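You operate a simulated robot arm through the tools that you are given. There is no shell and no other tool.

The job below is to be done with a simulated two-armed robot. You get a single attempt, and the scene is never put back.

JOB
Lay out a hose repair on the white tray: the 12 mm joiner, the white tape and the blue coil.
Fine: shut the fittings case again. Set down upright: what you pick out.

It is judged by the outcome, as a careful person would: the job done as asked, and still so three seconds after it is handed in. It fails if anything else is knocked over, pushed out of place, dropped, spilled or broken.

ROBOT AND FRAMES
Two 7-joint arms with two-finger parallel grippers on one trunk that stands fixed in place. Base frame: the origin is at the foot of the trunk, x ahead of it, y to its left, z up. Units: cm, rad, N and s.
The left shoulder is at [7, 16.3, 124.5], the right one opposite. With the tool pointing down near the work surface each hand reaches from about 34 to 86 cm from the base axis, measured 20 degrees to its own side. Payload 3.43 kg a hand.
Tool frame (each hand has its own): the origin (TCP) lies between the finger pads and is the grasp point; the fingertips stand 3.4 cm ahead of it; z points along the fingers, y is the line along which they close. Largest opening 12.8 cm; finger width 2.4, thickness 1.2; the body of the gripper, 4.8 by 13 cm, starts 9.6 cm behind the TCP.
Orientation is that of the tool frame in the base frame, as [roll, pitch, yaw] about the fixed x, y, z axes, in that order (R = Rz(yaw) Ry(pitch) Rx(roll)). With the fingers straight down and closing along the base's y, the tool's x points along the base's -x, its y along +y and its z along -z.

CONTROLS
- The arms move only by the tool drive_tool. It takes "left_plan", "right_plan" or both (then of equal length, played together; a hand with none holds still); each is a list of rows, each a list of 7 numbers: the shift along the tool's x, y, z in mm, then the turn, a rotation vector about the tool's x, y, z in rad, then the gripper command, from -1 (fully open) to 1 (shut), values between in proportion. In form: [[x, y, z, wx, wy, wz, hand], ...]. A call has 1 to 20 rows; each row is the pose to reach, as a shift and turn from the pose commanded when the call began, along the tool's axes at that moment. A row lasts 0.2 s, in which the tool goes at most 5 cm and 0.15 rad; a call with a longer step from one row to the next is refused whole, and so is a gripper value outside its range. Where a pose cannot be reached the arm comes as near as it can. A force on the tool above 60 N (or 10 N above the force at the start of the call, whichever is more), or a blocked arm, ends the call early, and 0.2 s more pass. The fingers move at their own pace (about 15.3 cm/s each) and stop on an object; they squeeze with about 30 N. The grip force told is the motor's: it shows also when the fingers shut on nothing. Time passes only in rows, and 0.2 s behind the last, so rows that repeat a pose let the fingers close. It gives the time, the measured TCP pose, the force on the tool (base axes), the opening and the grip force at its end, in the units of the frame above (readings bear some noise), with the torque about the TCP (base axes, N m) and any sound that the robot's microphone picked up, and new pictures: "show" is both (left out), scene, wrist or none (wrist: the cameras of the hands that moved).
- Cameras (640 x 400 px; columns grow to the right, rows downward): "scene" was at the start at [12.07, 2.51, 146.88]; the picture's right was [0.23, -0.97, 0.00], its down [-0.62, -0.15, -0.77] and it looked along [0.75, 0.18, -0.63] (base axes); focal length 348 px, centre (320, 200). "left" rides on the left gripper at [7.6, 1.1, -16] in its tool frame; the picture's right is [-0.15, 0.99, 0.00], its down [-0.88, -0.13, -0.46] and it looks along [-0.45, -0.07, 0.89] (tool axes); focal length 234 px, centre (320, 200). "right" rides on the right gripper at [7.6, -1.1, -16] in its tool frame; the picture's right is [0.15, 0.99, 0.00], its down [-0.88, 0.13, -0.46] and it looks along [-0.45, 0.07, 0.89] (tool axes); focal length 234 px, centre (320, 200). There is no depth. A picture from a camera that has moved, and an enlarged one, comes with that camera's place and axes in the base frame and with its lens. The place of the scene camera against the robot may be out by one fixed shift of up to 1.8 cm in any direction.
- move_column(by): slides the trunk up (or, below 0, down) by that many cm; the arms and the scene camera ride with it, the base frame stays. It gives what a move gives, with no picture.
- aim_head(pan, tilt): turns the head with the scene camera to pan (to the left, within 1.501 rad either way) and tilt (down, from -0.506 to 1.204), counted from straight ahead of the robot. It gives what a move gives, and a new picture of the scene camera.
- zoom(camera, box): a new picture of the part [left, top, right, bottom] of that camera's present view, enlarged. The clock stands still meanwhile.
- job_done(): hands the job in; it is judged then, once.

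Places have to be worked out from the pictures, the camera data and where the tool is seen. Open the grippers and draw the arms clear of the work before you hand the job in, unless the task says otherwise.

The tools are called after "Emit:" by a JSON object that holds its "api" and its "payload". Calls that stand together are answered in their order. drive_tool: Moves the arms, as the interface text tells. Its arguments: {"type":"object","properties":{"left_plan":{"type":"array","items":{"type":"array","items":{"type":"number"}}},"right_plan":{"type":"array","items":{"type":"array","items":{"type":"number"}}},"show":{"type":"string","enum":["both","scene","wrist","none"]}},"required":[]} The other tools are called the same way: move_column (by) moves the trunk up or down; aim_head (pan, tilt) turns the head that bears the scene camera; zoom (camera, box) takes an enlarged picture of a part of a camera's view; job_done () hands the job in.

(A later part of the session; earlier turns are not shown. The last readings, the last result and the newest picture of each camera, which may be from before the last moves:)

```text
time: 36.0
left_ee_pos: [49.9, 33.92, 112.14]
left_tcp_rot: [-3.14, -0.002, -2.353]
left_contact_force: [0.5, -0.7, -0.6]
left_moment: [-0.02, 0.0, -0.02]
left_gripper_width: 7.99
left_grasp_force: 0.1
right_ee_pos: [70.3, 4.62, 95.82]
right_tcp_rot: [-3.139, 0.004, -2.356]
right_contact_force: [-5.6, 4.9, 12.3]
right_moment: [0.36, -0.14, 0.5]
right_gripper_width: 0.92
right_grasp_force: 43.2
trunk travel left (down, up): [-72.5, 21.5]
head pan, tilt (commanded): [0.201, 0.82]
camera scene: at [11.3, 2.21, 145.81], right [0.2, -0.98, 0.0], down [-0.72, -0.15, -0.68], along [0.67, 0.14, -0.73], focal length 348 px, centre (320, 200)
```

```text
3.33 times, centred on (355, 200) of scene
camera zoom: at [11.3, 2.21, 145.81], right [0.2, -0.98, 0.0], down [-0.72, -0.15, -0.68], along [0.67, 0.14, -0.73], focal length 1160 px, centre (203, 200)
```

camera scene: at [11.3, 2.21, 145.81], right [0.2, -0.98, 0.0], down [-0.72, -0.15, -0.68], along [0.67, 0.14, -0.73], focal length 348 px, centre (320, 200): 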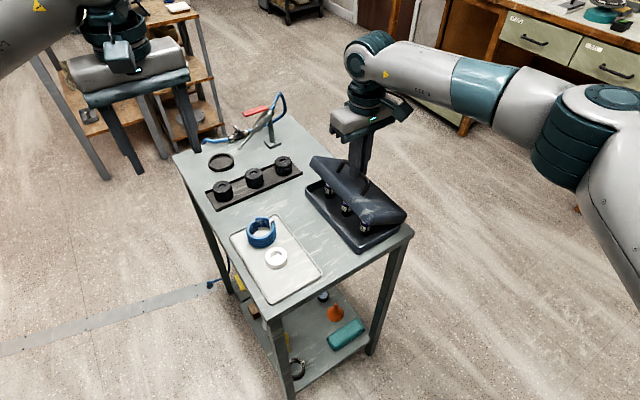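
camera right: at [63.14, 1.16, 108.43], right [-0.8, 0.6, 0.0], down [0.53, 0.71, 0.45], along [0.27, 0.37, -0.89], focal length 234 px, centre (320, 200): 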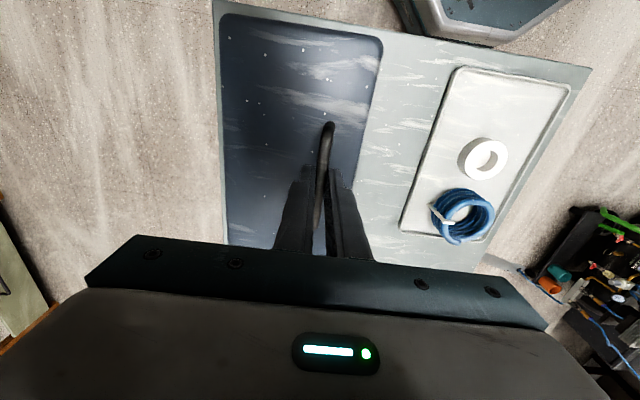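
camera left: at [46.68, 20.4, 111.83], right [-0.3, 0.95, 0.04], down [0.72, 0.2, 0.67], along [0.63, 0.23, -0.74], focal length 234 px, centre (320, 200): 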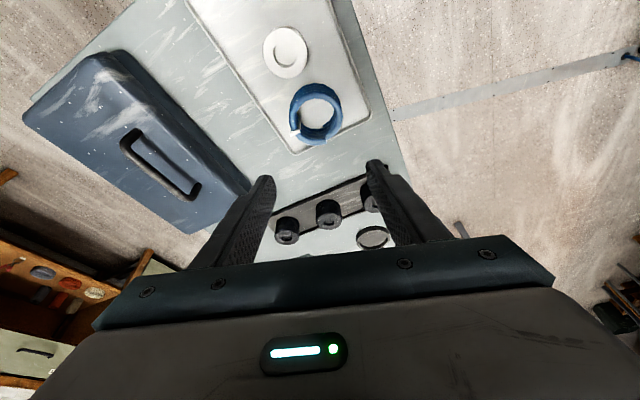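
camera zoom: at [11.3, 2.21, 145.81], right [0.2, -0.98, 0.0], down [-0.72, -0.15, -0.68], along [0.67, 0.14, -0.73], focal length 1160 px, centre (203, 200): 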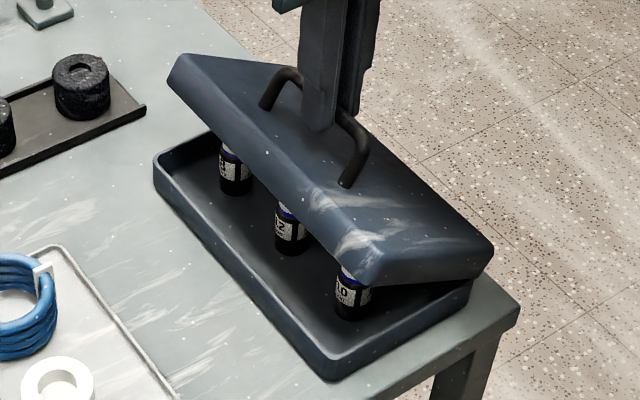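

Inside stand labelled cylindrical fittings ("10", "12", …). Measured arc suggests the hinge is at about w 52.0, z 83.4; I continue with that to ~56°.

Emit:
{"api": "drive_tool", "payload": {"right_plan": [[0, -7, -6, 0, 0, 0, 1], [0, -14.4, -10, 0, 0, 0, 1], [0, -22, -12.6, 0, 0, 0, 1], [0, -29.7, -14.6, 0, 0, 0, 1], [0, -37.5, -16, 0, 0, 0, 1], [0, -45.5, -17, 0, 0, 0, 1], [0, -45.5, -17, 0, 0, 0, 1]], "show": "scene"}}

Emit:
{"api": "zoom", "payload": {"camera": "scene", "box": [290, 140, 420, 260]}}

```text
time: 37.6
left_ee_pos: [50.09, 33.82, 112.13]
left_tcp_rot: [-3.141, -0.003, -2.355]
left_contact_force: [-0.1, -0.4, 0.2]
left_moment: [0.03, 0.0, 0.03]
left_gripper_width: 7.99
left_grasp_force: 0.1
right_ee_pos: [73.02, 2.05, 97.15]
right_tcp_rot: [3.142, 0.0, -2.358]
right_contact_force: [1.7, 4.2, 1.8]
right_moment: [-0.04, 0.04, 0.69]
right_gripper_width: 0.93
right_grasp_force: 42.9
right hand out of reach, approached as far as the arm can: row 6, 7
trunk travel left (down, up): [-72.5, 21.5]
head pan, tilt (commanded): [0.201, 0.82]
camera scene: at [11.58, 2.19, 145.77], right [0.2, -0.98, 0.0], down [-0.72, -0.15, -0.68], along [0.67, 0.14, -0.73], focal length 348 px, centre (320, 200)
```

scene: 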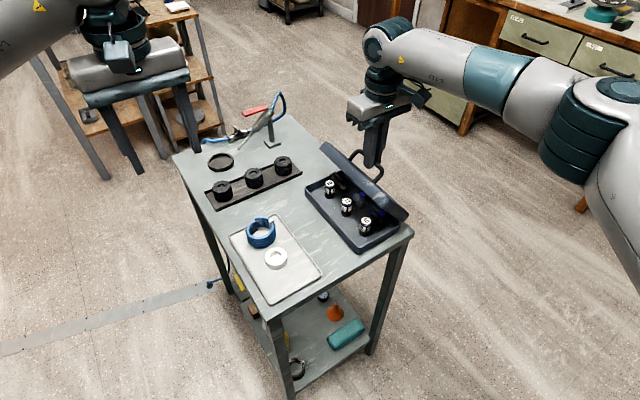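

```text
3.33 times, centred on (355, 200) of scene
camera zoom: at [11.58, 2.19, 145.77], right [0.2, -0.98, 0.0], down [-0.72, -0.15, -0.68], along [0.67, 0.14, -0.73], focal length 1160 px, centre (203, 200)
```

zoom: 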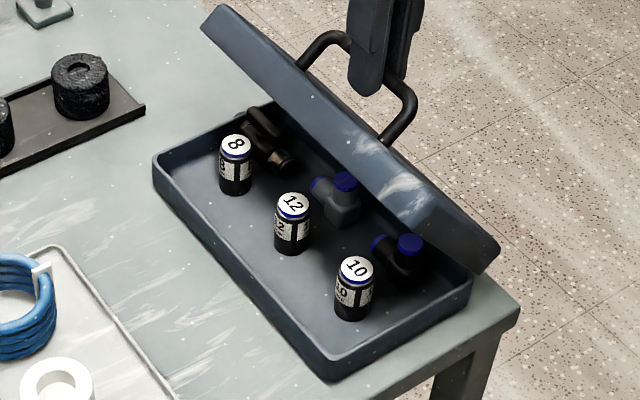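

Now the contents are clear: joiners 8, 12, 10 in the front row (12 in the middle). The right arm hit its reach at ~52° of lid opening, so I tilt the right hand in the pad plane (body toward the robot), pivoting on the bar, to regain reach.

Emit:
{"api": "drive_tool", "payload": {"right_plan": [[2.4, 0, 0.1, 0, -0.1, 0, 1], [4.8, 0, 0.5, 0, -0.2, 0, 1], [7.1, 0, 1.1, 0, -0.3, 0, 1], [7.1, 0, 1.1, 0, -0.3, 0, 1]], "show": "scene"}}

Emit:
{"api": "zoom", "payload": {"camera": "scene", "box": [290, 110, 430, 250]}}

```text
time: 38.6
left_ee_pos: [50.03, 33.84, 112.17]
left_tcp_rot: [-3.141, -0.002, -2.354]
left_contact_force: [-0.8, 0.3, -0.8]
left_moment: [0.02, 0.03, 0.0]
left_gripper_width: 7.99
left_grasp_force: 0.1
right_ee_pos: [72.54, 1.52, 96.88]
right_tcp_rot: [3.14, 0.298, -2.36]
right_contact_force: [-1.7, -2.2, -2.8]
right_moment: [-0.18, 0.23, 0.76]
right_gripper_width: 0.97
right_grasp_force: 43.4
trunk travel left (down, up): [-72.5, 21.5]
head pan, tilt (commanded): [0.201, 0.82]
camera scene: at [11.57, 2.13, 145.77], right [0.2, -0.98, 0.0], down [-0.72, -0.15, -0.68], along [0.67, 0.14, -0.73], focal length 348 px, centre (320, 200)
```

scene: 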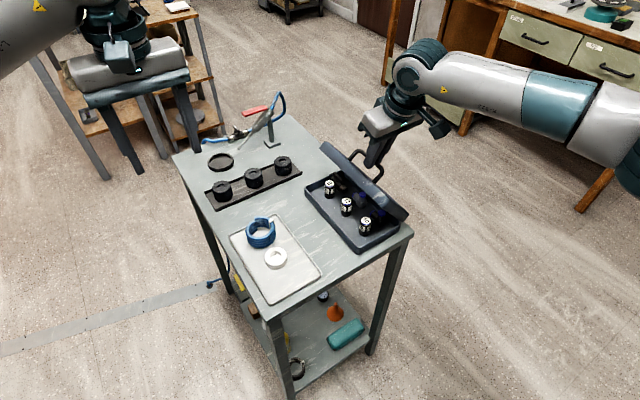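

```text
2.86 times, centred on (360, 180) of scene
camera zoom: at [11.57, 2.13, 145.77], right [0.2, -0.98, 0.0], down [-0.72, -0.15, -0.68], along [0.67, 0.14, -0.73], focal length 995 px, centre (206, 257)
```

zoom: 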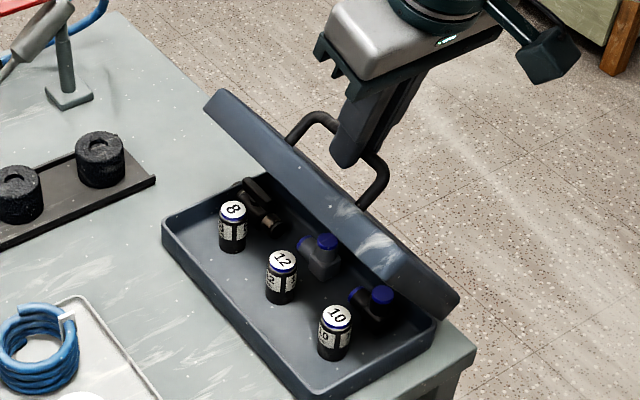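

The tilt worked with the bar still held and little force. I continue along the arc to about 84°.

Emit:
{"api": "drive_tool", "payload": {"right_plan": [[-0.3, -8.4, -0.9, 0, 0, 0, 1], [-0.4, -16.8, -1.2, 0, 0, 0, 1], [-0.3, -24.8, -1.0, 0, 0, 0, 1], [-0.1, -32.8, -0.4, 0, 0, 0, 1], [0.3, -40.7, 0.9, 0, 0, 0, 1], [0.8, -48.5, 2.7, 0, 0, 0, 1], [1.5, -56.1, 5.0, 0, 0, 0, 1], [2.4, -63.6, 7.7, 0, 0, 0, 1], [2.4, -63.6, 7.7, 0, 0, 0, 1]], "show": "scene"}}

Emit:
{"api": "zoom", "payload": {"camera": "scene", "box": [290, 110, 430, 250]}}

```text
time: 40.6
left_ee_pos: [49.96, 33.95, 112.08]
left_tcp_rot: [3.141, -0.002, -2.352]
left_contact_force: [-0.4, 0.3, 0.5]
left_moment: [-0.02, 0.01, 0.02]
left_gripper_width: 8.0
left_grasp_force: 0.1
right_ee_pos: [76.98, -2.98, 96.41]
right_tcp_rot: [-3.14, 0.299, -2.358]
right_contact_force: [-1.5, -0.4, -1.3]
right_moment: [0.4, -0.29, 0.94]
right_gripper_width: 0.96
right_grasp_force: 43.3
trunk travel left (down, up): [-72.5, 21.5]
head pan, tilt (commanded): [0.201, 0.82]
camera scene: at [11.54, 2.12, 145.78], right [0.2, -0.98, 0.0], down [-0.72, -0.15, -0.68], along [0.67, 0.14, -0.73], focal length 348 px, centre (320, 200)
```

scene: 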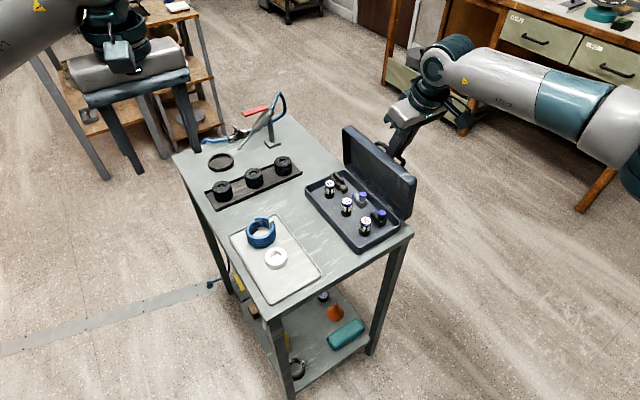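

```text
2.86 times, centred on (360, 180) of scene
camera zoom: at [11.54, 2.12, 145.78], right [0.2, -0.98, 0.0], down [-0.72, -0.15, -0.68], along [0.67, 0.14, -0.73], focal length 995 px, centre (206, 257)
```

zoom: 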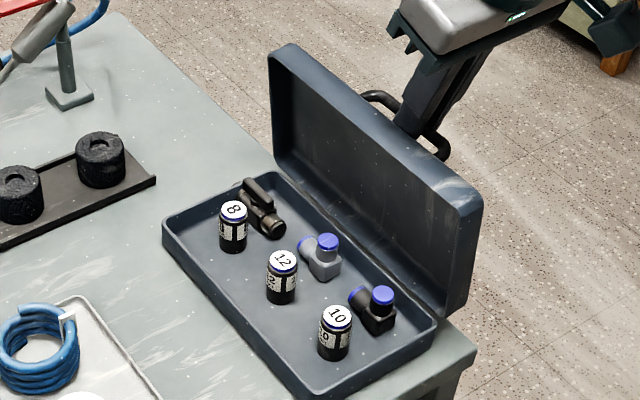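

The lid stands near vertical, held by the right hand. I read joiner 12 at ≈ (68.3,6.0), top ≈ z 85.4, Ø≈2.8, with ~7 cm to its neighbours along the case; I bring the left hand above it, turned so the fingers close along the case's length.

Emit:
{"api": "drive_tool", "payload": {"left_plan": [[6.2, -29.7, 5, 0, 0, 0.143, -0.2], [12.5, -59.4, 10, 0, 0, 0.286, -0.2], [18.7, -89, 15, 0, 0, 0.428, -0.2], [25, -118.7, 20, 0, 0, 0.571, -0.2], [31.2, -148.4, 25, 0, 0, 0.714, -0.2], [37.4, -178, 30, 0, 0, 0.857, -0.1], [43.7, -207.8, 35, 0, 0, 1.0, 0], [49.9, -237.5, 40, 0, 0, 1.142, 0.1], [56.1, -267.1, 45, 0, 0, 1.285, 0.14], [62.4, -296.8, 50, 0, 0, 1.428, 0.14], [68.6, -326.5, 55, 0, 0, 1.571, 0.14], [68.6, -326.5, 55, 0, 0, 1.571, 0.14]], "show": "both"}}

Emit:
{"api": "zoom", "payload": {"camera": "left", "box": [220, 60, 420, 220]}}

Emit:
{"api": "zoom", "payload": {"camera": "scene", "box": [290, 90, 450, 250]}}

```text
time: 43.2
left_ee_pos: [68.25, 6.2, 106.51]
left_tcp_rot: [-3.139, 0.001, 2.357]
left_contact_force: [-2.2, 0.6, -1.3]
left_moment: [0.04, -0.02, 0.03]
left_gripper_width: 5.5
left_grasp_force: 0.1
right_ee_pos: [76.95, -3.0, 96.38]
right_tcp_rot: [-3.141, 0.298, -2.357]
right_contact_force: [1.2, 0.5, -0.3]
right_moment: [0.06, -0.2, 0.9]
right_gripper_width: 0.93
right_grasp_force: 43.3
trunk travel left (down, up): [-72.5, 21.5]
head pan, tilt (commanded): [0.201, 0.82]
camera scene: at [11.54, 2.17, 145.77], right [0.2, -0.98, 0.0], down [-0.72, -0.15, -0.68], along [0.67, 0.14, -0.73], focal length 348 px, centre (320, 200)
camera left: at [63.67, 12.38, 122.62], right [0.8, 0.6, 0.0], down [0.53, -0.71, 0.46], along [0.27, -0.37, -0.89], focal length 234 px, centre (320, 200)
```

scene: 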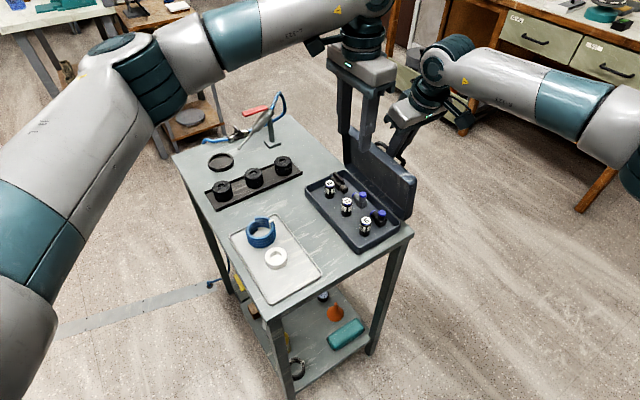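
left: 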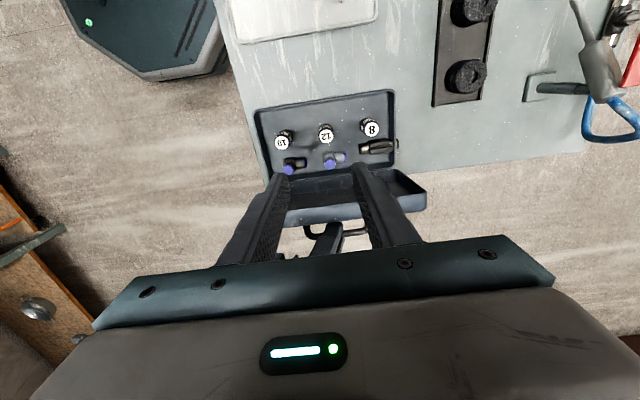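

```text
2.50 times, centred on (320, 140) of left
camera zoom: at [63.67, 12.38, 122.62], right [0.8, 0.6, 0.0], down [0.53, -0.71, 0.46], along [0.27, -0.37, -0.89], focal length 585 px, centre (320, 350)
```

zoom: 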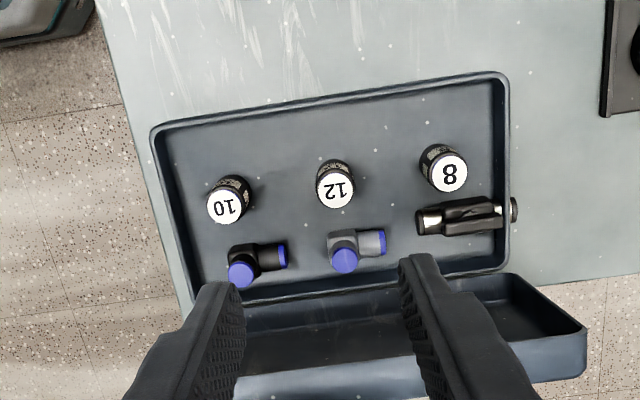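

```text
2.50 times, centred on (370, 170) of scene
camera zoom: at [11.54, 2.17, 145.77], right [0.2, -0.98, 0.0], down [-0.72, -0.15, -0.68], along [0.67, 0.14, -0.73], focal length 870 px, centre (195, 275)
```

zoom: 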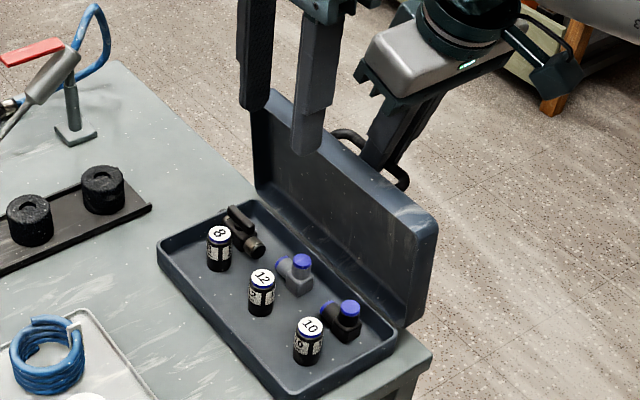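

From the wrist view joiner 12 is at ≈ (69.1,6.75). I correct by ~1 cm and descend to z≈95 for a closer look.

Emit:
{"api": "drive_tool", "payload": {"left_plan": [[-2.5, 9.5, 20, 0, 0, 0, 0.14], [-2.5, 9.5, 60, 0, 0, 0, 0.14], [-2.5, 9.5, 100, 0, 0, 0, 0.14], [-2.5, 9.5, 115, 0, 0, 0, 0.14], [-2.5, 9.5, 115, 0, 0, 0, 0.14]], "show": "both"}}

Emit:
{"api": "zoom", "payload": {"camera": "left", "box": [240, 70, 400, 200]}}

Emit:
{"api": "zoom", "payload": {"camera": "scene", "box": [290, 90, 450, 250]}}

```text
time: 44.5
left_ee_pos: [68.89, 6.69, 95.04]
left_tcp_rot: [-3.14, 0.001, 2.36]
left_contact_force: [-0.3, -0.6, 0.0]
left_moment: [-0.01, 0.01, -0.01]
left_gripper_width: 5.5
left_grasp_force: 0.1
right_ee_pos: [77.07, -3.04, 96.31]
right_tcp_rot: [-3.141, 0.298, -2.357]
right_contact_force: [0.4, 0.0, 0.3]
right_moment: [0.04, -0.05, 0.92]
right_gripper_width: 0.96
right_grasp_force: 43.4
trunk travel left (down, up): [-72.5, 21.5]
head pan, tilt (commanded): [0.201, 0.82]
camera scene: at [11.57, 2.13, 145.78], right [0.2, -0.98, 0.0], down [-0.72, -0.15, -0.68], along [0.67, 0.14, -0.73], focal length 348 px, centre (320, 200)
camera left: at [64.38, 12.89, 111.11], right [0.8, 0.6, 0.0], down [0.53, -0.71, 0.46], along [0.27, -0.37, -0.89], focal length 234 px, centre (320, 200)
```

scene: 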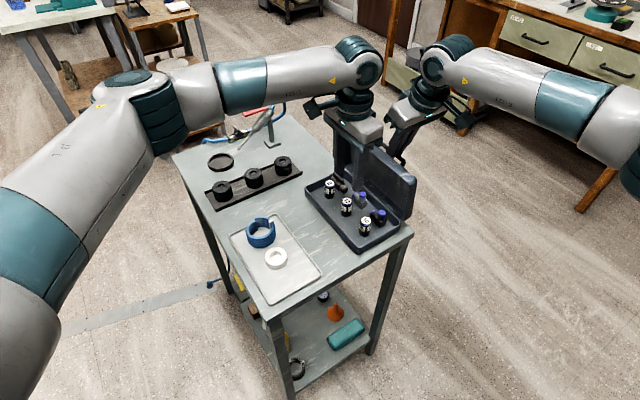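
left: 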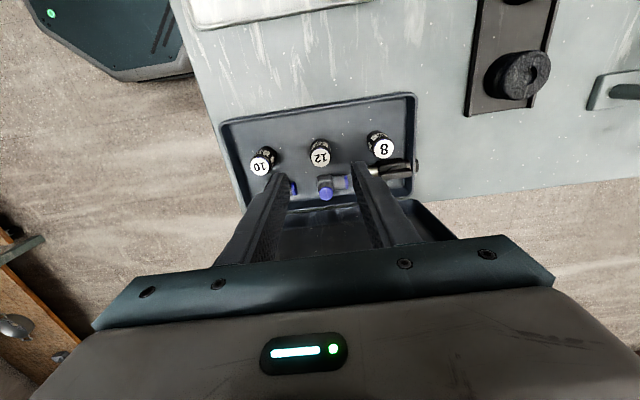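

```text
3.08 times, centred on (320, 135) of left
camera zoom: at [64.38, 12.89, 111.11], right [0.8, 0.6, 0.0], down [0.53, -0.71, 0.46], along [0.27, -0.37, -0.89], focal length 720 px, centre (320, 400)
```

zoom: 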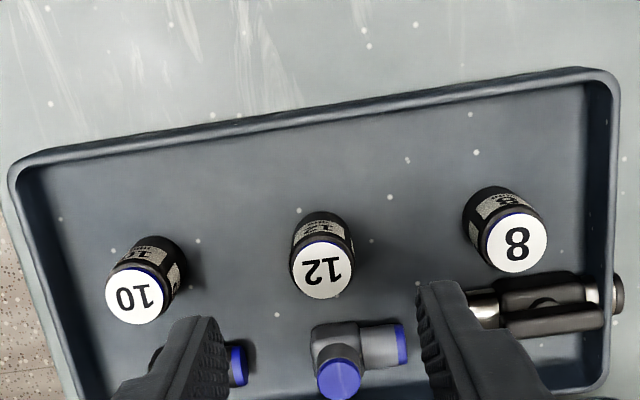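

```text
2.50 times, centred on (370, 170) of scene
camera zoom: at [11.57, 2.13, 145.78], right [0.2, -0.98, 0.0], down [-0.72, -0.15, -0.68], along [0.67, 0.14, -0.73], focal length 870 px, centre (195, 275)
```

zoom: 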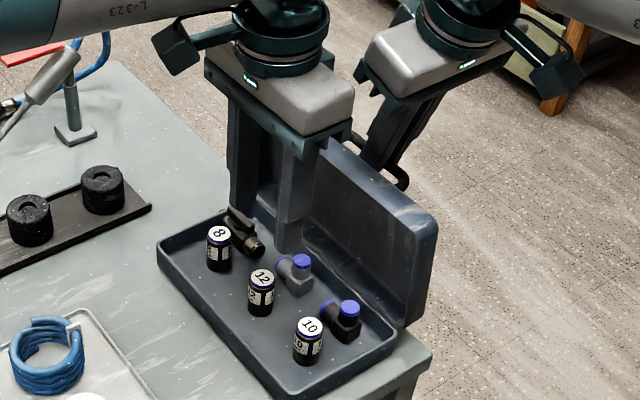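

Joiner 12 is within 3 mm of the finger midline. I narrow to 4.6 cm and descend around it to TCP z≈85.3, clear of the elbow behind.

Emit:
{"api": "drive_tool", "payload": {"left_plan": [[-1, 0, 30, 0, 0, 0, 0.28], [-1, 0, 65, 0, 0, 0, 0.28], [-1, 0, 88, 0, 0, 0, 0.28], [-1, 0, 97, 0, 0, 0, 0.28], [-1, 0, 97, 0, 0, 0, 0.28]], "show": "both"}}

Emit:
{"api": "zoom", "payload": {"camera": "left", "box": [240, 90, 400, 230]}}

Emit:
{"api": "zoom", "payload": {"camera": "scene", "box": [300, 120, 420, 250]}}

```text
time: 45.6
left_ee_pos: [68.8, 6.42, 85.24]
left_tcp_rot: [-3.141, -0.001, 2.359]
left_contact_force: [-0.2, -0.1, 0.1]
left_moment: [0.03, -0.01, 0.03]
left_gripper_width: 4.63
left_grasp_force: 0.0
right_ee_pos: [76.96, -3.09, 96.28]
right_tcp_rot: [3.141, 0.299, -2.358]
right_contact_force: [1.8, 0.5, 1.2]
right_moment: [-0.01, 0.0, 0.91]
right_gripper_width: 0.95
right_grasp_force: 43.3
trunk travel left (down, up): [-72.5, 21.5]
head pan, tilt (commanded): [0.201, 0.82]
camera scene: at [11.57, 2.13, 145.78], right [0.2, -0.98, 0.0], down [-0.72, -0.15, -0.68], along [0.67, 0.14, -0.73], focal length 348 px, centre (320, 200)
camera left: at [64.27, 12.61, 101.33], right [0.8, 0.6, 0.0], down [0.53, -0.71, 0.46], along [0.27, -0.37, -0.89], focal length 234 px, centre (320, 200)
```

scene: 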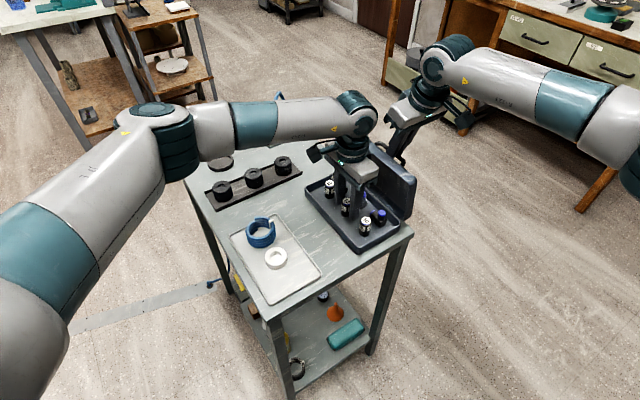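
left: 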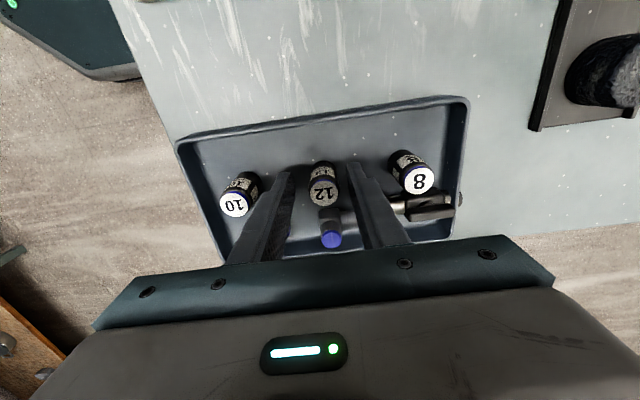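

```text
2.86 times, centred on (320, 160) of left
camera zoom: at [64.27, 12.61, 101.33], right [0.8, 0.6, 0.0], down [0.53, -0.71, 0.46], along [0.27, -0.37, -0.89], focal length 669 px, centre (320, 314)
```

zoom: 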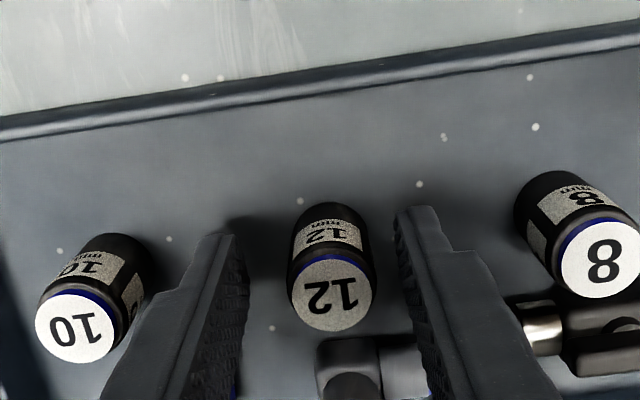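

```text
3.08 times, centred on (360, 185) of scene
camera zoom: at [11.57, 2.13, 145.78], right [0.2, -0.98, 0.0], down [-0.72, -0.15, -0.68], along [0.67, 0.14, -0.73], focal length 1071 px, centre (197, 246)
```

zoom: 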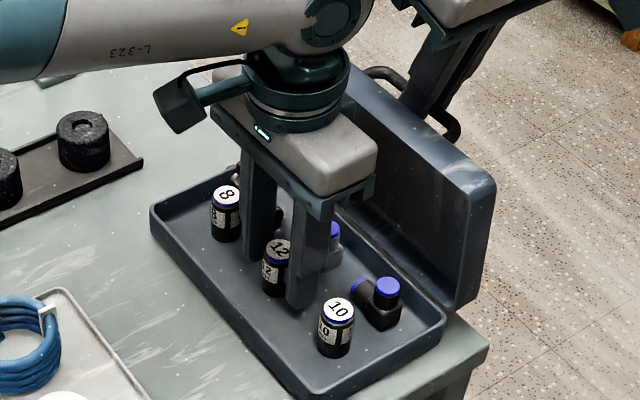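

The joiner is between the pads, ~2.5 mm off toward the far finger; I centre and close.

Emit:
{"api": "drive_tool", "payload": {"left_plan": [[0, 2.5, 0, 0, 0, 0, 0.28], [0, 2.5, 0, 0, 0, 0, 0.45], [0, 2.5, 0, 0, 0, 0, 0.6], [0, 2.5, 0, 0, 0, 0, 0.8], [0, 2.5, 0, 0, 0, 0, 0.8]], "show": "wrist"}}

Emit:
{"api": "zoom", "payload": {"camera": "left", "box": [240, 90, 400, 230]}}

```text
time: 46.9
left_ee_pos: [69.09, 6.56, 85.21]
left_tcp_rot: [-3.14, 0.001, 2.357]
left_contact_force: [0.4, -0.1, 0.3]
left_moment: [-0.03, 0.02, 0.01]
left_gripper_width: 2.25
left_grasp_force: 29.8
right_ee_pos: [77.04, -3.04, 96.39]
right_tcp_rot: [3.141, 0.297, -2.356]
right_contact_force: [1.6, -0.5, 1.5]
right_moment: [-0.04, -0.01, 0.92]
right_gripper_width: 0.95
right_grasp_force: 43.5
trunk travel left (down, up): [-72.5, 21.5]
head pan, tilt (commanded): [0.201, 0.82]
camera left: at [64.5, 12.71, 101.34], right [0.8, 0.6, 0.0], down [0.53, -0.71, 0.46], along [0.27, -0.37, -0.89], focal length 234 px, centre (320, 200)
```

left: 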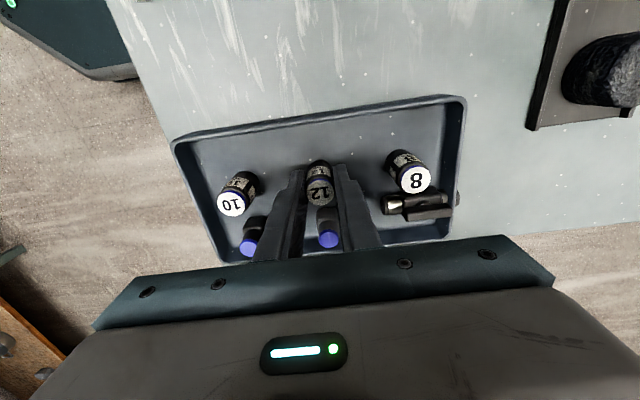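

```text
2.86 times, centred on (320, 160) of left
camera zoom: at [64.5, 12.71, 101.34], right [0.8, 0.6, 0.0], down [0.53, -0.71, 0.46], along [0.27, -0.37, -0.89], focal length 669 px, centre (320, 314)
```

zoom: 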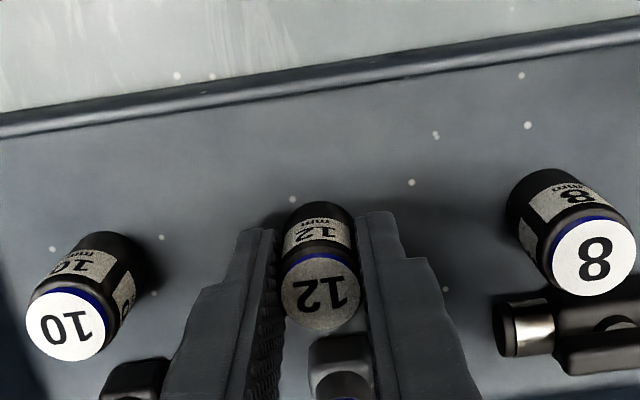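

Joiner 12 is gripped (2.25 cm, label "12 mm"). I lift it straight out 12 cm, then carry it toward the near end of the tray, turning the hand back 90° on the way.

Emit:
{"api": "drive_tool", "payload": {"left_plan": [[0, 0, -10, 0, 0, 0, 0.8], [0, 0, -40, 0, 0, 0, 0.8], [0, 0, -80, 0, 0, 0, 0.8], [0, 0, -120, 0, 0, 0, 0.8], [22, -6, -120, 0, 0, 0, 0.8], [44, -13, -120, 0, 0, 0, 0.8], [66, -20, -120, 0, 0, 0, 0.8], [79, -25, -120, 0, 0, -0.143, 0.8], [92, -30, -120, 0, 0, -0.286, 0.8], [105, -35, -120, 0, 0, -0.428, 0.8], [118, -40, -120, 0, 0, -0.571, 0.8], [131, -45, -120, 0, 0, -0.714, 0.8], [144, -50, -120, 0, 0, -0.857, 0.8], [157, -55, -120, 0, 0, -1.0, 0.8], [170, -60, -120, 0, 0, -1.142, 0.8], [183, -66, -120, 0, 0, -1.285, 0.8], [195, -72, -120, 0, 0, -1.428, 0.8], [207, -77, -120, 0, 0, -1.571, 0.8], [207, -77, -120, 0, 0, -1.571, 0.8]], "show": "both"}}

Emit:
{"api": "zoom", "payload": {"camera": "left", "box": [200, 20, 440, 230]}}

Emit:
{"api": "zoom", "payload": {"camera": "scene", "box": [200, 130, 430, 310]}}

```text
time: 50.9
left_ee_pos: [48.89, 15.63, 97.31]
left_tcp_rot: [3.141, -0.001, -2.352]
left_contact_force: [0.4, -0.3, -0.3]
left_moment: [0.02, -0.01, 0.0]
left_gripper_width: 2.24
left_grasp_force: 30.2
right_ee_pos: [77.1, -3.04, 96.35]
right_tcp_rot: [3.138, 0.298, -2.358]
right_contact_force: [1.5, 0.2, 1.4]
right_moment: [-0.02, 0.05, 0.91]
right_gripper_width: 0.96
right_grasp_force: 43.1
trunk travel left (down, up): [-72.5, 21.5]
head pan, tilt (commanded): [0.201, 0.82]
camera scene: at [11.57, 2.12, 145.78], right [0.2, -0.98, 0.0], down [-0.72, -0.15, -0.68], along [0.67, 0.14, -0.73], focal length 348 px, centre (320, 200)
camera left: at [42.88, 11.2, 113.39], right [-0.6, 0.8, 0.0], down [0.71, 0.53, 0.45], along [0.36, 0.27, -0.89], focal length 234 px, centre (320, 200)
```

scene: 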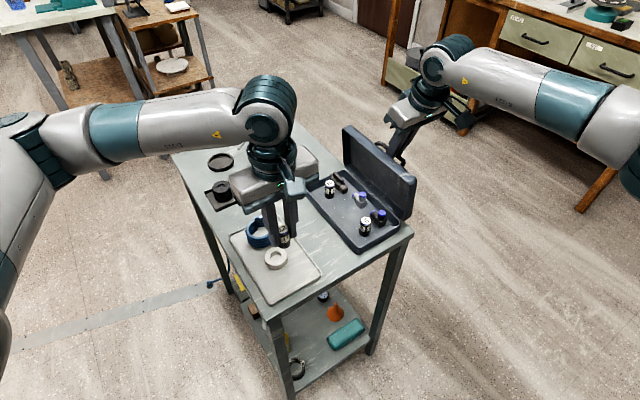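
left: 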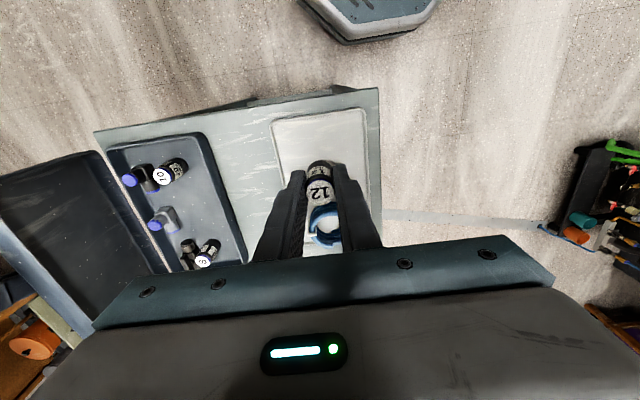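

```text
1.90 times, centred on (320, 125) of left
camera zoom: at [42.88, 11.2, 113.39], right [-0.6, 0.8, 0.0], down [0.71, 0.53, 0.45], along [0.36, 0.27, -0.89], focal length 446 px, centre (320, 343)
```

zoom: 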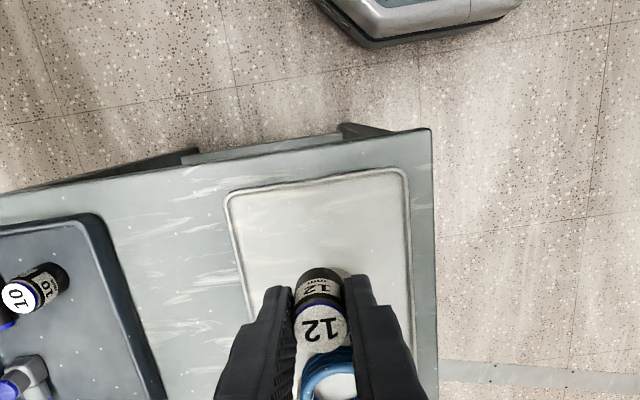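

```text
2.22 times, centred on (315, 220) of scene
camera zoom: at [11.57, 2.12, 145.78], right [0.2, -0.98, 0.0], down [-0.72, -0.15, -0.68], along [0.67, 0.14, -0.73], focal length 774 px, centre (331, 156)
```

zoom: 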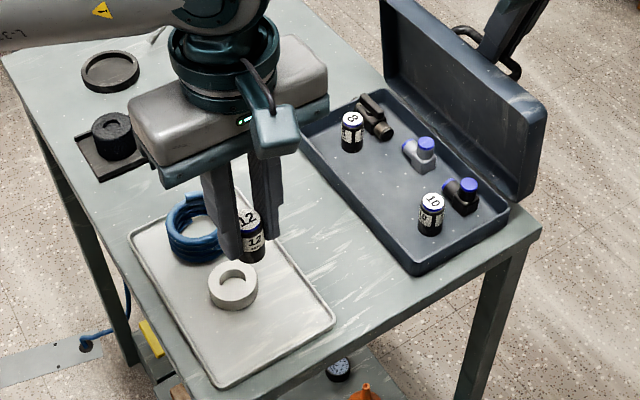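

The joiner hangs upright over the free near end of the tray (u≈45.6, w≈23.5). I lower it to ~1 cm above expected contact.

Emit:
{"api": "drive_tool", "payload": {"left_plan": [[0, 0, 40, 0, 0, 0, 0.8], [0, 0, 80, 0, 0, 0, 0.8], [0, 0, 102, 0, 0, 0, 0.8], [0, 0, 112, 0, 0, 0, 0.8], [0, 0, 112, 0, 0, 0, 0.8]], "show": "wrist"}}

Emit:
{"api": "zoom", "payload": {"camera": "scene", "box": [220, 200, 330, 300]}}

```text
time: 52.0
left_ee_pos: [48.97, 15.68, 85.98]
left_tcp_rot: [-3.14, -0.002, -2.355]
left_contact_force: [-0.5, 0.5, 0.3]
left_moment: [0.02, 0.02, -0.02]
left_gripper_width: 2.25
left_grasp_force: 30.2
right_ee_pos: [77.07, -3.09, 96.28]
right_tcp_rot: [3.141, 0.299, -2.356]
right_contact_force: [1.3, -0.1, 1.3]
right_moment: [-0.01, 0.01, 0.88]
right_gripper_width: 0.97
right_grasp_force: 43.1
trunk travel left (down, up): [-72.5, 21.5]
head pan, tilt (commanded): [0.201, 0.82]
camera left: at [42.84, 11.16, 102.04], right [-0.6, 0.8, 0.0], down [0.71, 0.53, 0.45], along [0.36, 0.27, -0.89], focal length 234 px, centre (320, 200)
```

left: 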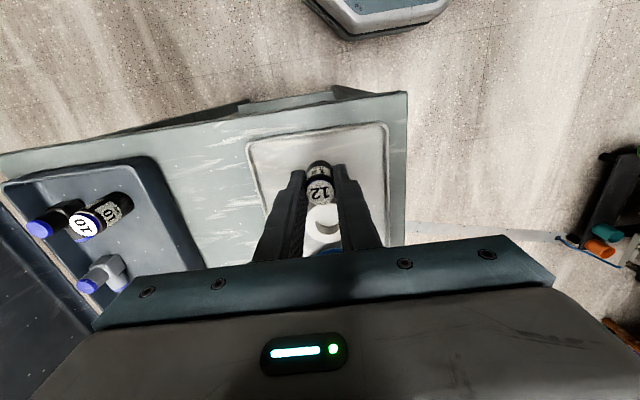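

```text
4.00 times, centred on (275, 250) of scene
camera zoom: at [11.57, 2.13, 145.78], right [0.2, -0.98, 0.0], down [-0.72, -0.15, -0.68], along [0.67, 0.14, -0.73], focal length 1392 px, centre (500, 0)
```

zoom: 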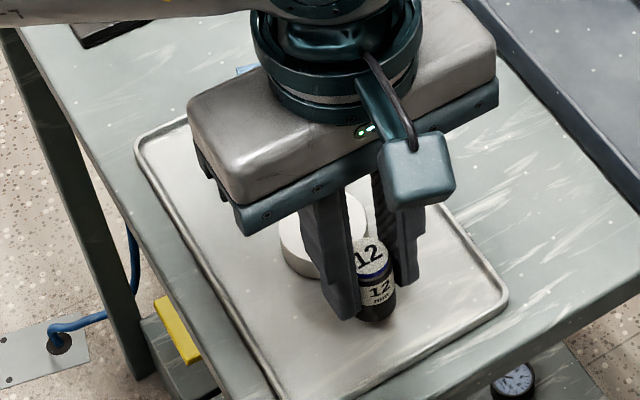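

The joiner is just above the tray and clear of the tape. I creep down in 1 mm steps until touch.

Emit:
{"api": "drive_tool", "payload": {"left_plan": [[0, 0, 2, 0, 0, 0, 0.8], [0, 0, 3, 0, 0, 0, 0.8], [0, 0, 4, 0, 0, 0, 0.8], [0, 0, 4, 0, 0, 0, 0.8]], "show": "none"}}

```text
time: 53.0
left_ee_pos: [49.0, 15.72, 85.75]
left_tcp_rot: [3.141, -0.004, -2.352]
left_contact_force: [0.5, 0.6, -0.5]
left_moment: [-0.02, 0.0, -0.01]
left_gripper_width: 2.22
left_grasp_force: 29.6
right_ee_pos: [76.98, -2.95, 96.27]
right_tcp_rot: [3.141, 0.298, -2.357]
right_contact_force: [0.4, 0.0, 2.0]
right_moment: [-0.04, -0.01, 0.88]
right_gripper_width: 0.96
right_grasp_force: 43.5
trunk travel left (down, up): [-72.5, 21.5]
head pan, tilt (commanded): [0.201, 0.82]
```

Emit:
{"api": "drive_tool", "payload": {"left_plan": [[0, 0, 1, 0, 0, 0, 0.8], [0, 0, 2, 0, 0, 0, 0.8], [0, 0, 3, 0, 0, 0, 0.8], [0, 0, 3, 0, 0, 0, 0.8]], "show": "none"}}

Emit:
{"api": "zoom", "payload": {"camera": "scene", "box": [250, 220, 310, 280]}}

```text
time: 54.0
left_ee_pos: [48.96, 15.68, 85.39]
left_tcp_rot: [-3.142, -0.001, -2.354]
left_contact_force: [-0.3, 0.0, -0.3]
left_moment: [0.0, 0.01, 0.01]
left_gripper_width: 2.22
left_grasp_force: 29.6
right_ee_pos: [77.09, -3.14, 96.28]
right_tcp_rot: [-3.141, 0.297, -2.358]
right_contact_force: [1.2, 0.0, 0.6]
right_moment: [0.04, -0.03, 0.94]
right_gripper_width: 0.94
right_grasp_force: 43.4
trunk travel left (down, up): [-72.5, 21.5]
head pan, tilt (commanded): [0.201, 0.82]
```

```text
6.67 times, centred on (280, 250) of scene
camera zoom: at [11.57, 2.13, 145.78], right [0.2, -0.98, 0.0], down [-0.72, -0.15, -0.68], along [0.67, 0.14, -0.73], focal length 2321 px, centre (587, -133)
```

zoom: 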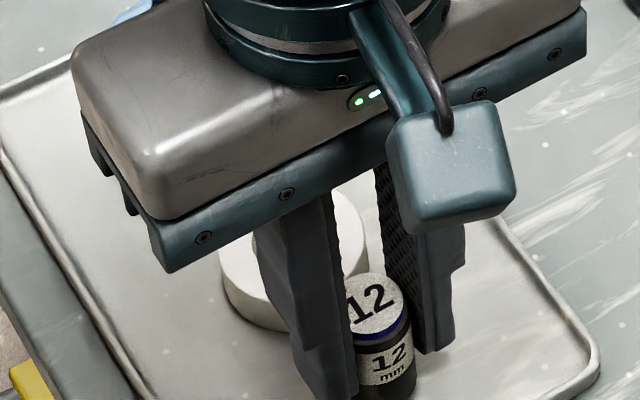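

Emit:
{"api": "drive_tool", "payload": {"left_plan": [[0, 0, 1, 0, 0, 0, 0.8], [0, 0, 2, 0, 0, 0, 0.8], [0, 0, 3, 0, 0, 0, 0.8], [0, 0, 3, 0, 0, 0, 0.8]], "show": "none"}}

```text
time: 55.0
left_ee_pos: [48.94, 15.62, 85.15]
left_tcp_rot: [-3.141, 0.0, -2.352]
left_contact_force: [-0.8, -0.1, 11.6]
left_moment: [-0.02, 0.04, 0.02]
left_gripper_width: 2.26
left_grasp_force: 29.7
right_ee_pos: [77.02, -2.9, 96.31]
right_tcp_rot: [-3.14, 0.299, -2.356]
right_contact_force: [4.6, 2.4, -0.9]
right_moment: [-0.26, 0.16, 0.86]
right_gripper_width: 0.95
right_grasp_force: 42.5
trunk travel left (down, up): [-72.5, 21.5]
head pan, tilt (commanded): [0.201, 0.82]
```

Contact at TCP z≈85.15 (11 N). I ease up 1 mm, open the fingers and rise straight up.

Emit:
{"api": "drive_tool", "payload": {"left_plan": [[0, 0, -1, 0, 0, 0, 0.8], [0, 0, -1, 0, 0, 0, 0.55], [0, 0, -1, 0, 0, 0, 0.35], [0, 0, -1, 0, 0, 0, 0.22], [0, 0, -10, 0, 0, 0, 0.22], [0, 0, -45, 0, 0, 0, 0.22], [0, 0, -90, 0, 0, 0, 0.22], [0, 0, -130, 0, 0, 0, 0.22], [0, 0, -130, 0, 0, 0, 0.22]], "show": "both"}}

Emit:
{"api": "zoom", "payload": {"camera": "scene", "box": [210, 190, 340, 310]}}

Emit:
{"api": "zoom", "payload": {"camera": "left", "box": [200, 20, 440, 230]}}

```text
time: 57.0
left_ee_pos: [48.73, 16.07, 97.74]
left_tcp_rot: [3.141, -0.001, -2.355]
left_contact_force: [-0.4, 0.0, 0.0]
left_moment: [0.0, -0.01, 0.02]
left_gripper_width: 4.99
left_grasp_force: 0.1
right_ee_pos: [77.1, -3.2, 96.38]
right_tcp_rot: [3.141, 0.298, -2.359]
right_contact_force: [1.2, -0.4, 0.0]
right_moment: [0.0, 0.0, 0.92]
right_gripper_width: 0.95
right_grasp_force: 43.5
trunk travel left (down, up): [-72.5, 21.5]
head pan, tilt (commanded): [0.201, 0.82]
camera scene: at [11.57, 2.13, 145.77], right [0.2, -0.98, 0.0], down [-0.72, -0.15, -0.68], along [0.67, 0.14, -0.73], focal length 348 px, centre (320, 200)
camera left: at [42.67, 11.45, 113.94], right [-0.6, 0.8, 0.0], down [0.71, 0.53, 0.45], along [0.36, 0.27, -0.89], focal length 234 px, centre (320, 200)
```

scene: 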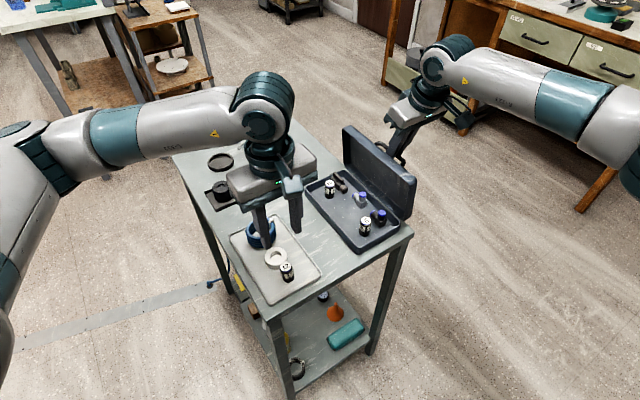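
left: 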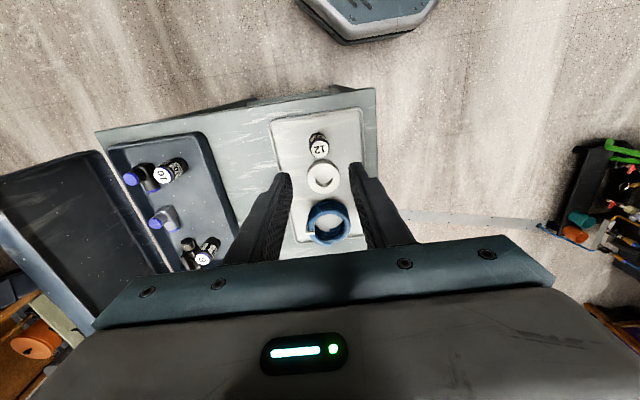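

```text
3.33 times, centred on (275, 250) of scene
camera zoom: at [11.57, 2.13, 145.77], right [0.2, -0.98, 0.0], down [-0.72, -0.15, -0.68], along [0.67, 0.14, -0.73], focal length 1160 px, centre (470, 33)
```

zoom: 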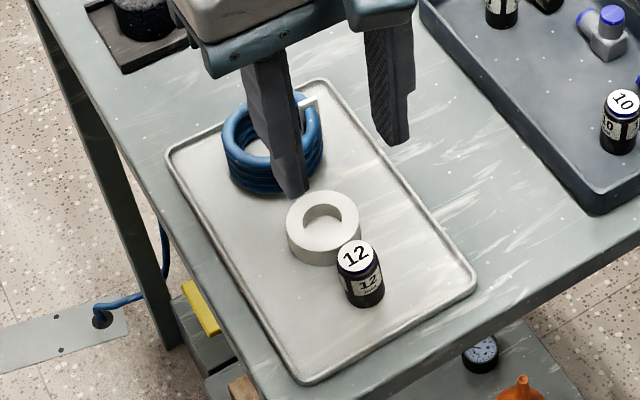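

```text
1.90 times, centred on (320, 125) of left
camera zoom: at [42.67, 11.45, 113.94], right [-0.6, 0.8, 0.0], down [0.71, 0.53, 0.45], along [0.36, 0.27, -0.89], focal length 446 px, centre (320, 343)
```

zoom: 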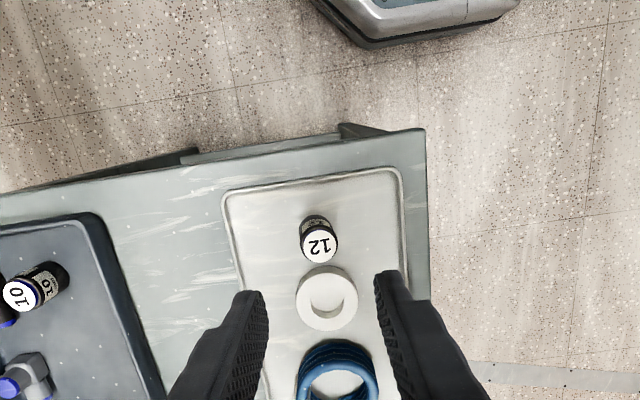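

All three items are on the tray, upright. I withdraw the left hand up and to the left before closing the case.

Emit:
{"api": "drive_tool", "payload": {"left_plan": [[-10, 8, -40, 0, 0, 0, 0.22], [-42, 35, -65, 0, 0, 0, 0.22], [-74, 62, -90, 0, 0, 0, 0.22], [-105, 90, -115, 0, 0, 0, 0.22], [-136, 117, -140, 0, 0, 0, 0.22], [-136, 117, -140, 0, 0, 0, 0.22]], "show": "scene"}}

Emit:
{"api": "zoom", "payload": {"camera": "scene", "box": [200, 110, 430, 310]}}

```text
time: 58.5
left_ee_pos: [50.41, 33.68, 112.2]
left_tcp_rot: [3.141, -0.003, -2.356]
left_contact_force: [0.4, 0.6, -0.2]
left_moment: [-0.01, 0.01, 0.0]
left_gripper_width: 4.96
left_grasp_force: 0.0
right_ee_pos: [76.99, -3.02, 96.44]
right_tcp_rot: [-3.141, 0.298, -2.357]
right_contact_force: [0.6, 0.4, 0.8]
right_moment: [-0.01, 0.11, 0.9]
right_gripper_width: 0.94
right_grasp_force: 43.4
trunk travel left (down, up): [-72.5, 21.5]
head pan, tilt (commanded): [0.201, 0.82]
camera scene: at [11.6, 2.09, 145.78], right [0.2, -0.98, 0.0], down [-0.72, -0.15, -0.68], along [0.67, 0.14, -0.73], focal length 348 px, centre (320, 200)
```

scene: 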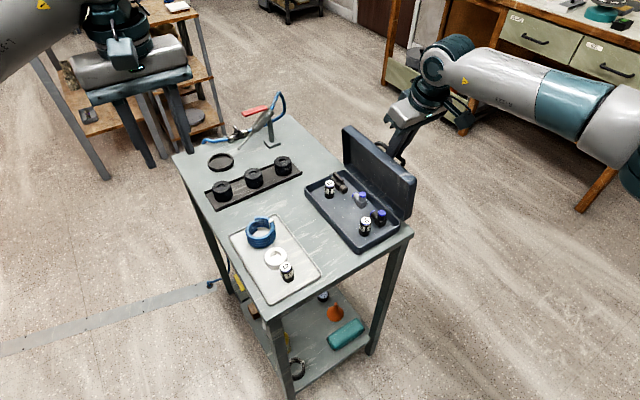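

```text
2.00 times, centred on (315, 210) of scene
camera zoom: at [11.6, 2.09, 145.78], right [0.2, -0.98, 0.0], down [-0.72, -0.15, -0.68], along [0.67, 0.14, -0.73], focal length 696 px, centre (330, 180)
```

zoom: 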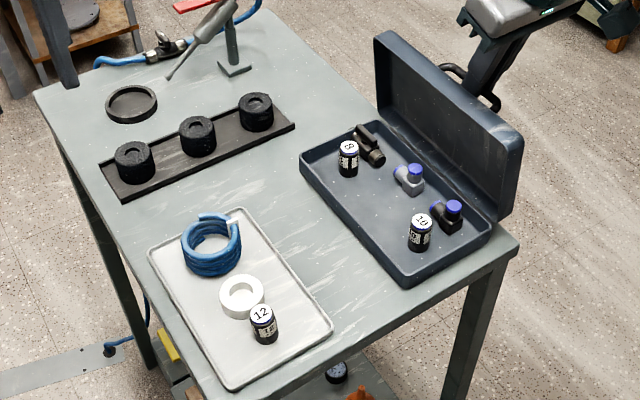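

Everything is in place on the tray. Now I swing the lid back along the same arc with the right hand, first to about 28°.

Emit:
{"api": "drive_tool", "payload": {"right_plan": [[-0.8, 7.5, -2.9, 0, 0, 0, 1], [-1.6, 15.2, -5.2, 0, 0, 0, 1], [-2.1, 23, -6.9, 0, 0, 0, 1], [-2.5, 30.9, -8.1, 0, 0, 0, 1], [-2.7, 38.9, -8.8, 0, 0, 0, 1], [-2.8, 46.9, -9.0, 0, 0, 0, 1], [-2.7, 54.9, -8.6, 0, 0, 0, 1], [-2.4, 62.9, -7.7, 0, 0, 0, 1], [-1.9, 70.8, -6.3, 0, 0, 0, 1], [-1.3, 78.5, -4.3, 0, 0, 0, 1], [-0.5, 86, -1.8, 0, 0, 0, 1], [0.3, 93.4, 1.1, 0, 0, 0, 1], [1.4, 100.5, 4.5, 0, 0, 0, 1], [2.6, 107.4, 8.4, 0, 0, 0, 1], [2.6, 107.4, 8.4, 0, 0, 0, 1]], "show": "scene"}}

Emit:
{"api": "zoom", "payload": {"camera": "scene", "box": [290, 120, 430, 260]}}

```text
time: 61.6
left_ee_pos: [50.4, 33.71, 112.2]
left_tcp_rot: [-3.14, -0.001, -2.352]
left_contact_force: [-0.4, -0.4, -0.3]
left_moment: [-0.02, 0.01, -0.04]
left_gripper_width: 4.98
left_grasp_force: 0.1
right_ee_pos: [69.5, 4.69, 95.35]
right_tcp_rot: [3.141, 0.3, -2.357]
right_contact_force: [-6.2, -2.6, 4.1]
right_moment: [-0.09, 0.16, 0.44]
right_gripper_width: 0.92
right_grasp_force: 43.0
trunk travel left (down, up): [-72.5, 21.5]
head pan, tilt (commanded): [0.201, 0.82]
camera scene: at [11.42, 2.11, 145.79], right [0.2, -0.98, 0.0], down [-0.72, -0.15, -0.68], along [0.67, 0.14, -0.73], focal length 348 px, centre (320, 200)
```

scene: 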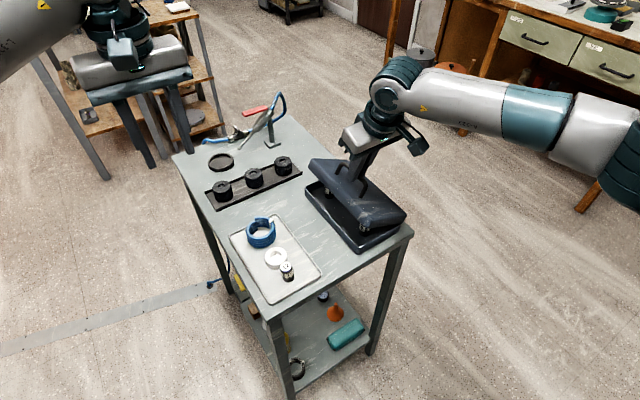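

```text
2.86 times, centred on (360, 190) of scene
camera zoom: at [11.42, 2.11, 145.79], right [0.2, -0.98, 0.0], down [-0.72, -0.15, -0.68], along [0.67, 0.14, -0.73], focal length 995 px, centre (206, 229)
```

zoom: 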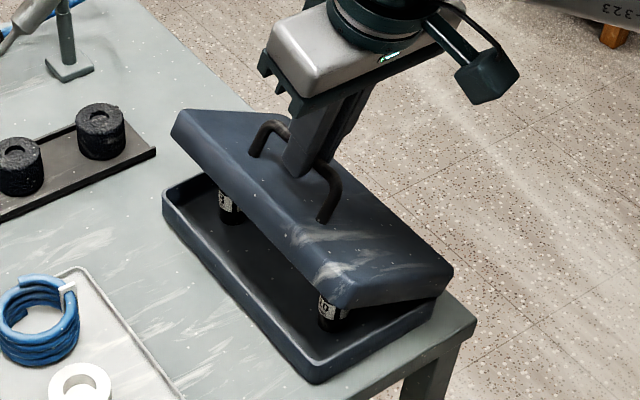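

The lid is at ~28° and moving freely. I bring it down to about 2°.

Emit:
{"api": "drive_tool", "payload": {"right_plan": [[1.4, 6.5, 4.4, 0, 0, 0, 1], [2.8, 12.8, 9.1, 0, 0, 0, 1], [4.0, 17.2, 13, 0, 0, 0, 1], [5.2, 21.4, 16.9, 0, 0, 0, 1], [6.5, 25.4, 21.3, 0, 0, 0, 1], [7.9, 29.2, 25.7, 0, 0, 0, 1], [8.8, 31.6, 28.8, 0, 0, 0, 1], [9.8, 33.8, 31.9, 0, 0, 0, 1], [10.8, 35.9, 35.2, 0, 0, 0, 1], [10.8, 35.9, 35.2, 0, 0, 0, 1]], "show": "scene"}}

Emit:
{"api": "zoom", "payload": {"camera": "scene", "box": [290, 120, 430, 260]}}

```text
time: 63.9
left_ee_pos: [50.4, 33.53, 112.18]
left_tcp_rot: [3.141, -0.003, -2.353]
left_contact_force: [-0.5, -0.7, 0.1]
left_moment: [0.0, 0.02, 0.0]
left_gripper_width: 4.99
left_grasp_force: 0.1
right_ee_pos: [66.85, 7.12, 91.63]
right_tcp_rot: [3.139, 0.298, -2.359]
right_contact_force: [-6.7, -7.8, -0.4]
right_moment: [-0.29, 0.24, 0.16]
right_gripper_width: 0.98
right_grasp_force: 43.1
trunk travel left (down, up): [-72.5, 21.5]
head pan, tilt (commanded): [0.201, 0.82]
camera scene: at [11.47, 2.03, 145.78], right [0.2, -0.98, 0.0], down [-0.72, -0.14, -0.68], along [0.67, 0.14, -0.73], focal length 348 px, centre (320, 200)
```

scene: 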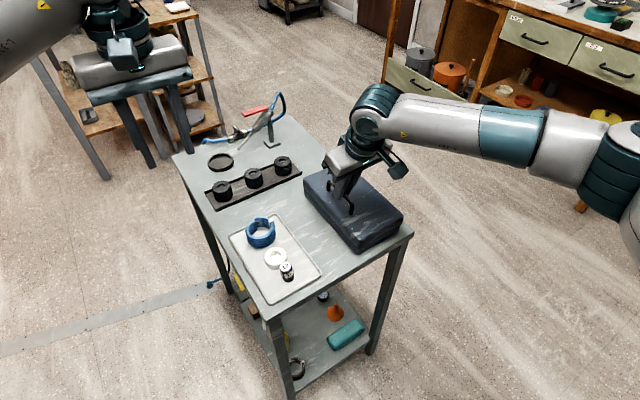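

```text
2.86 times, centred on (360, 190) of scene
camera zoom: at [11.47, 2.03, 145.78], right [0.2, -0.98, 0.0], down [-0.72, -0.14, -0.68], along [0.67, 0.14, -0.73], focal length 995 px, centre (206, 229)
```

zoom: 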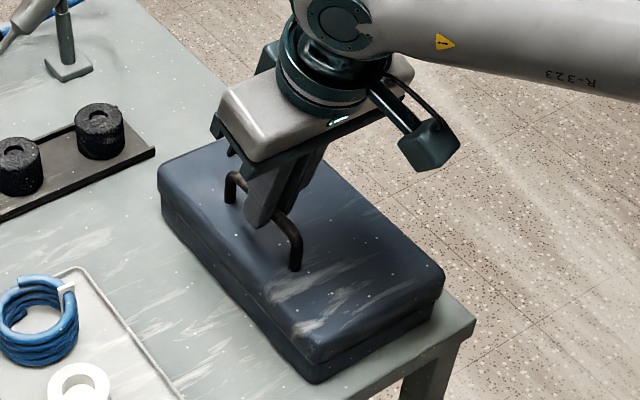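

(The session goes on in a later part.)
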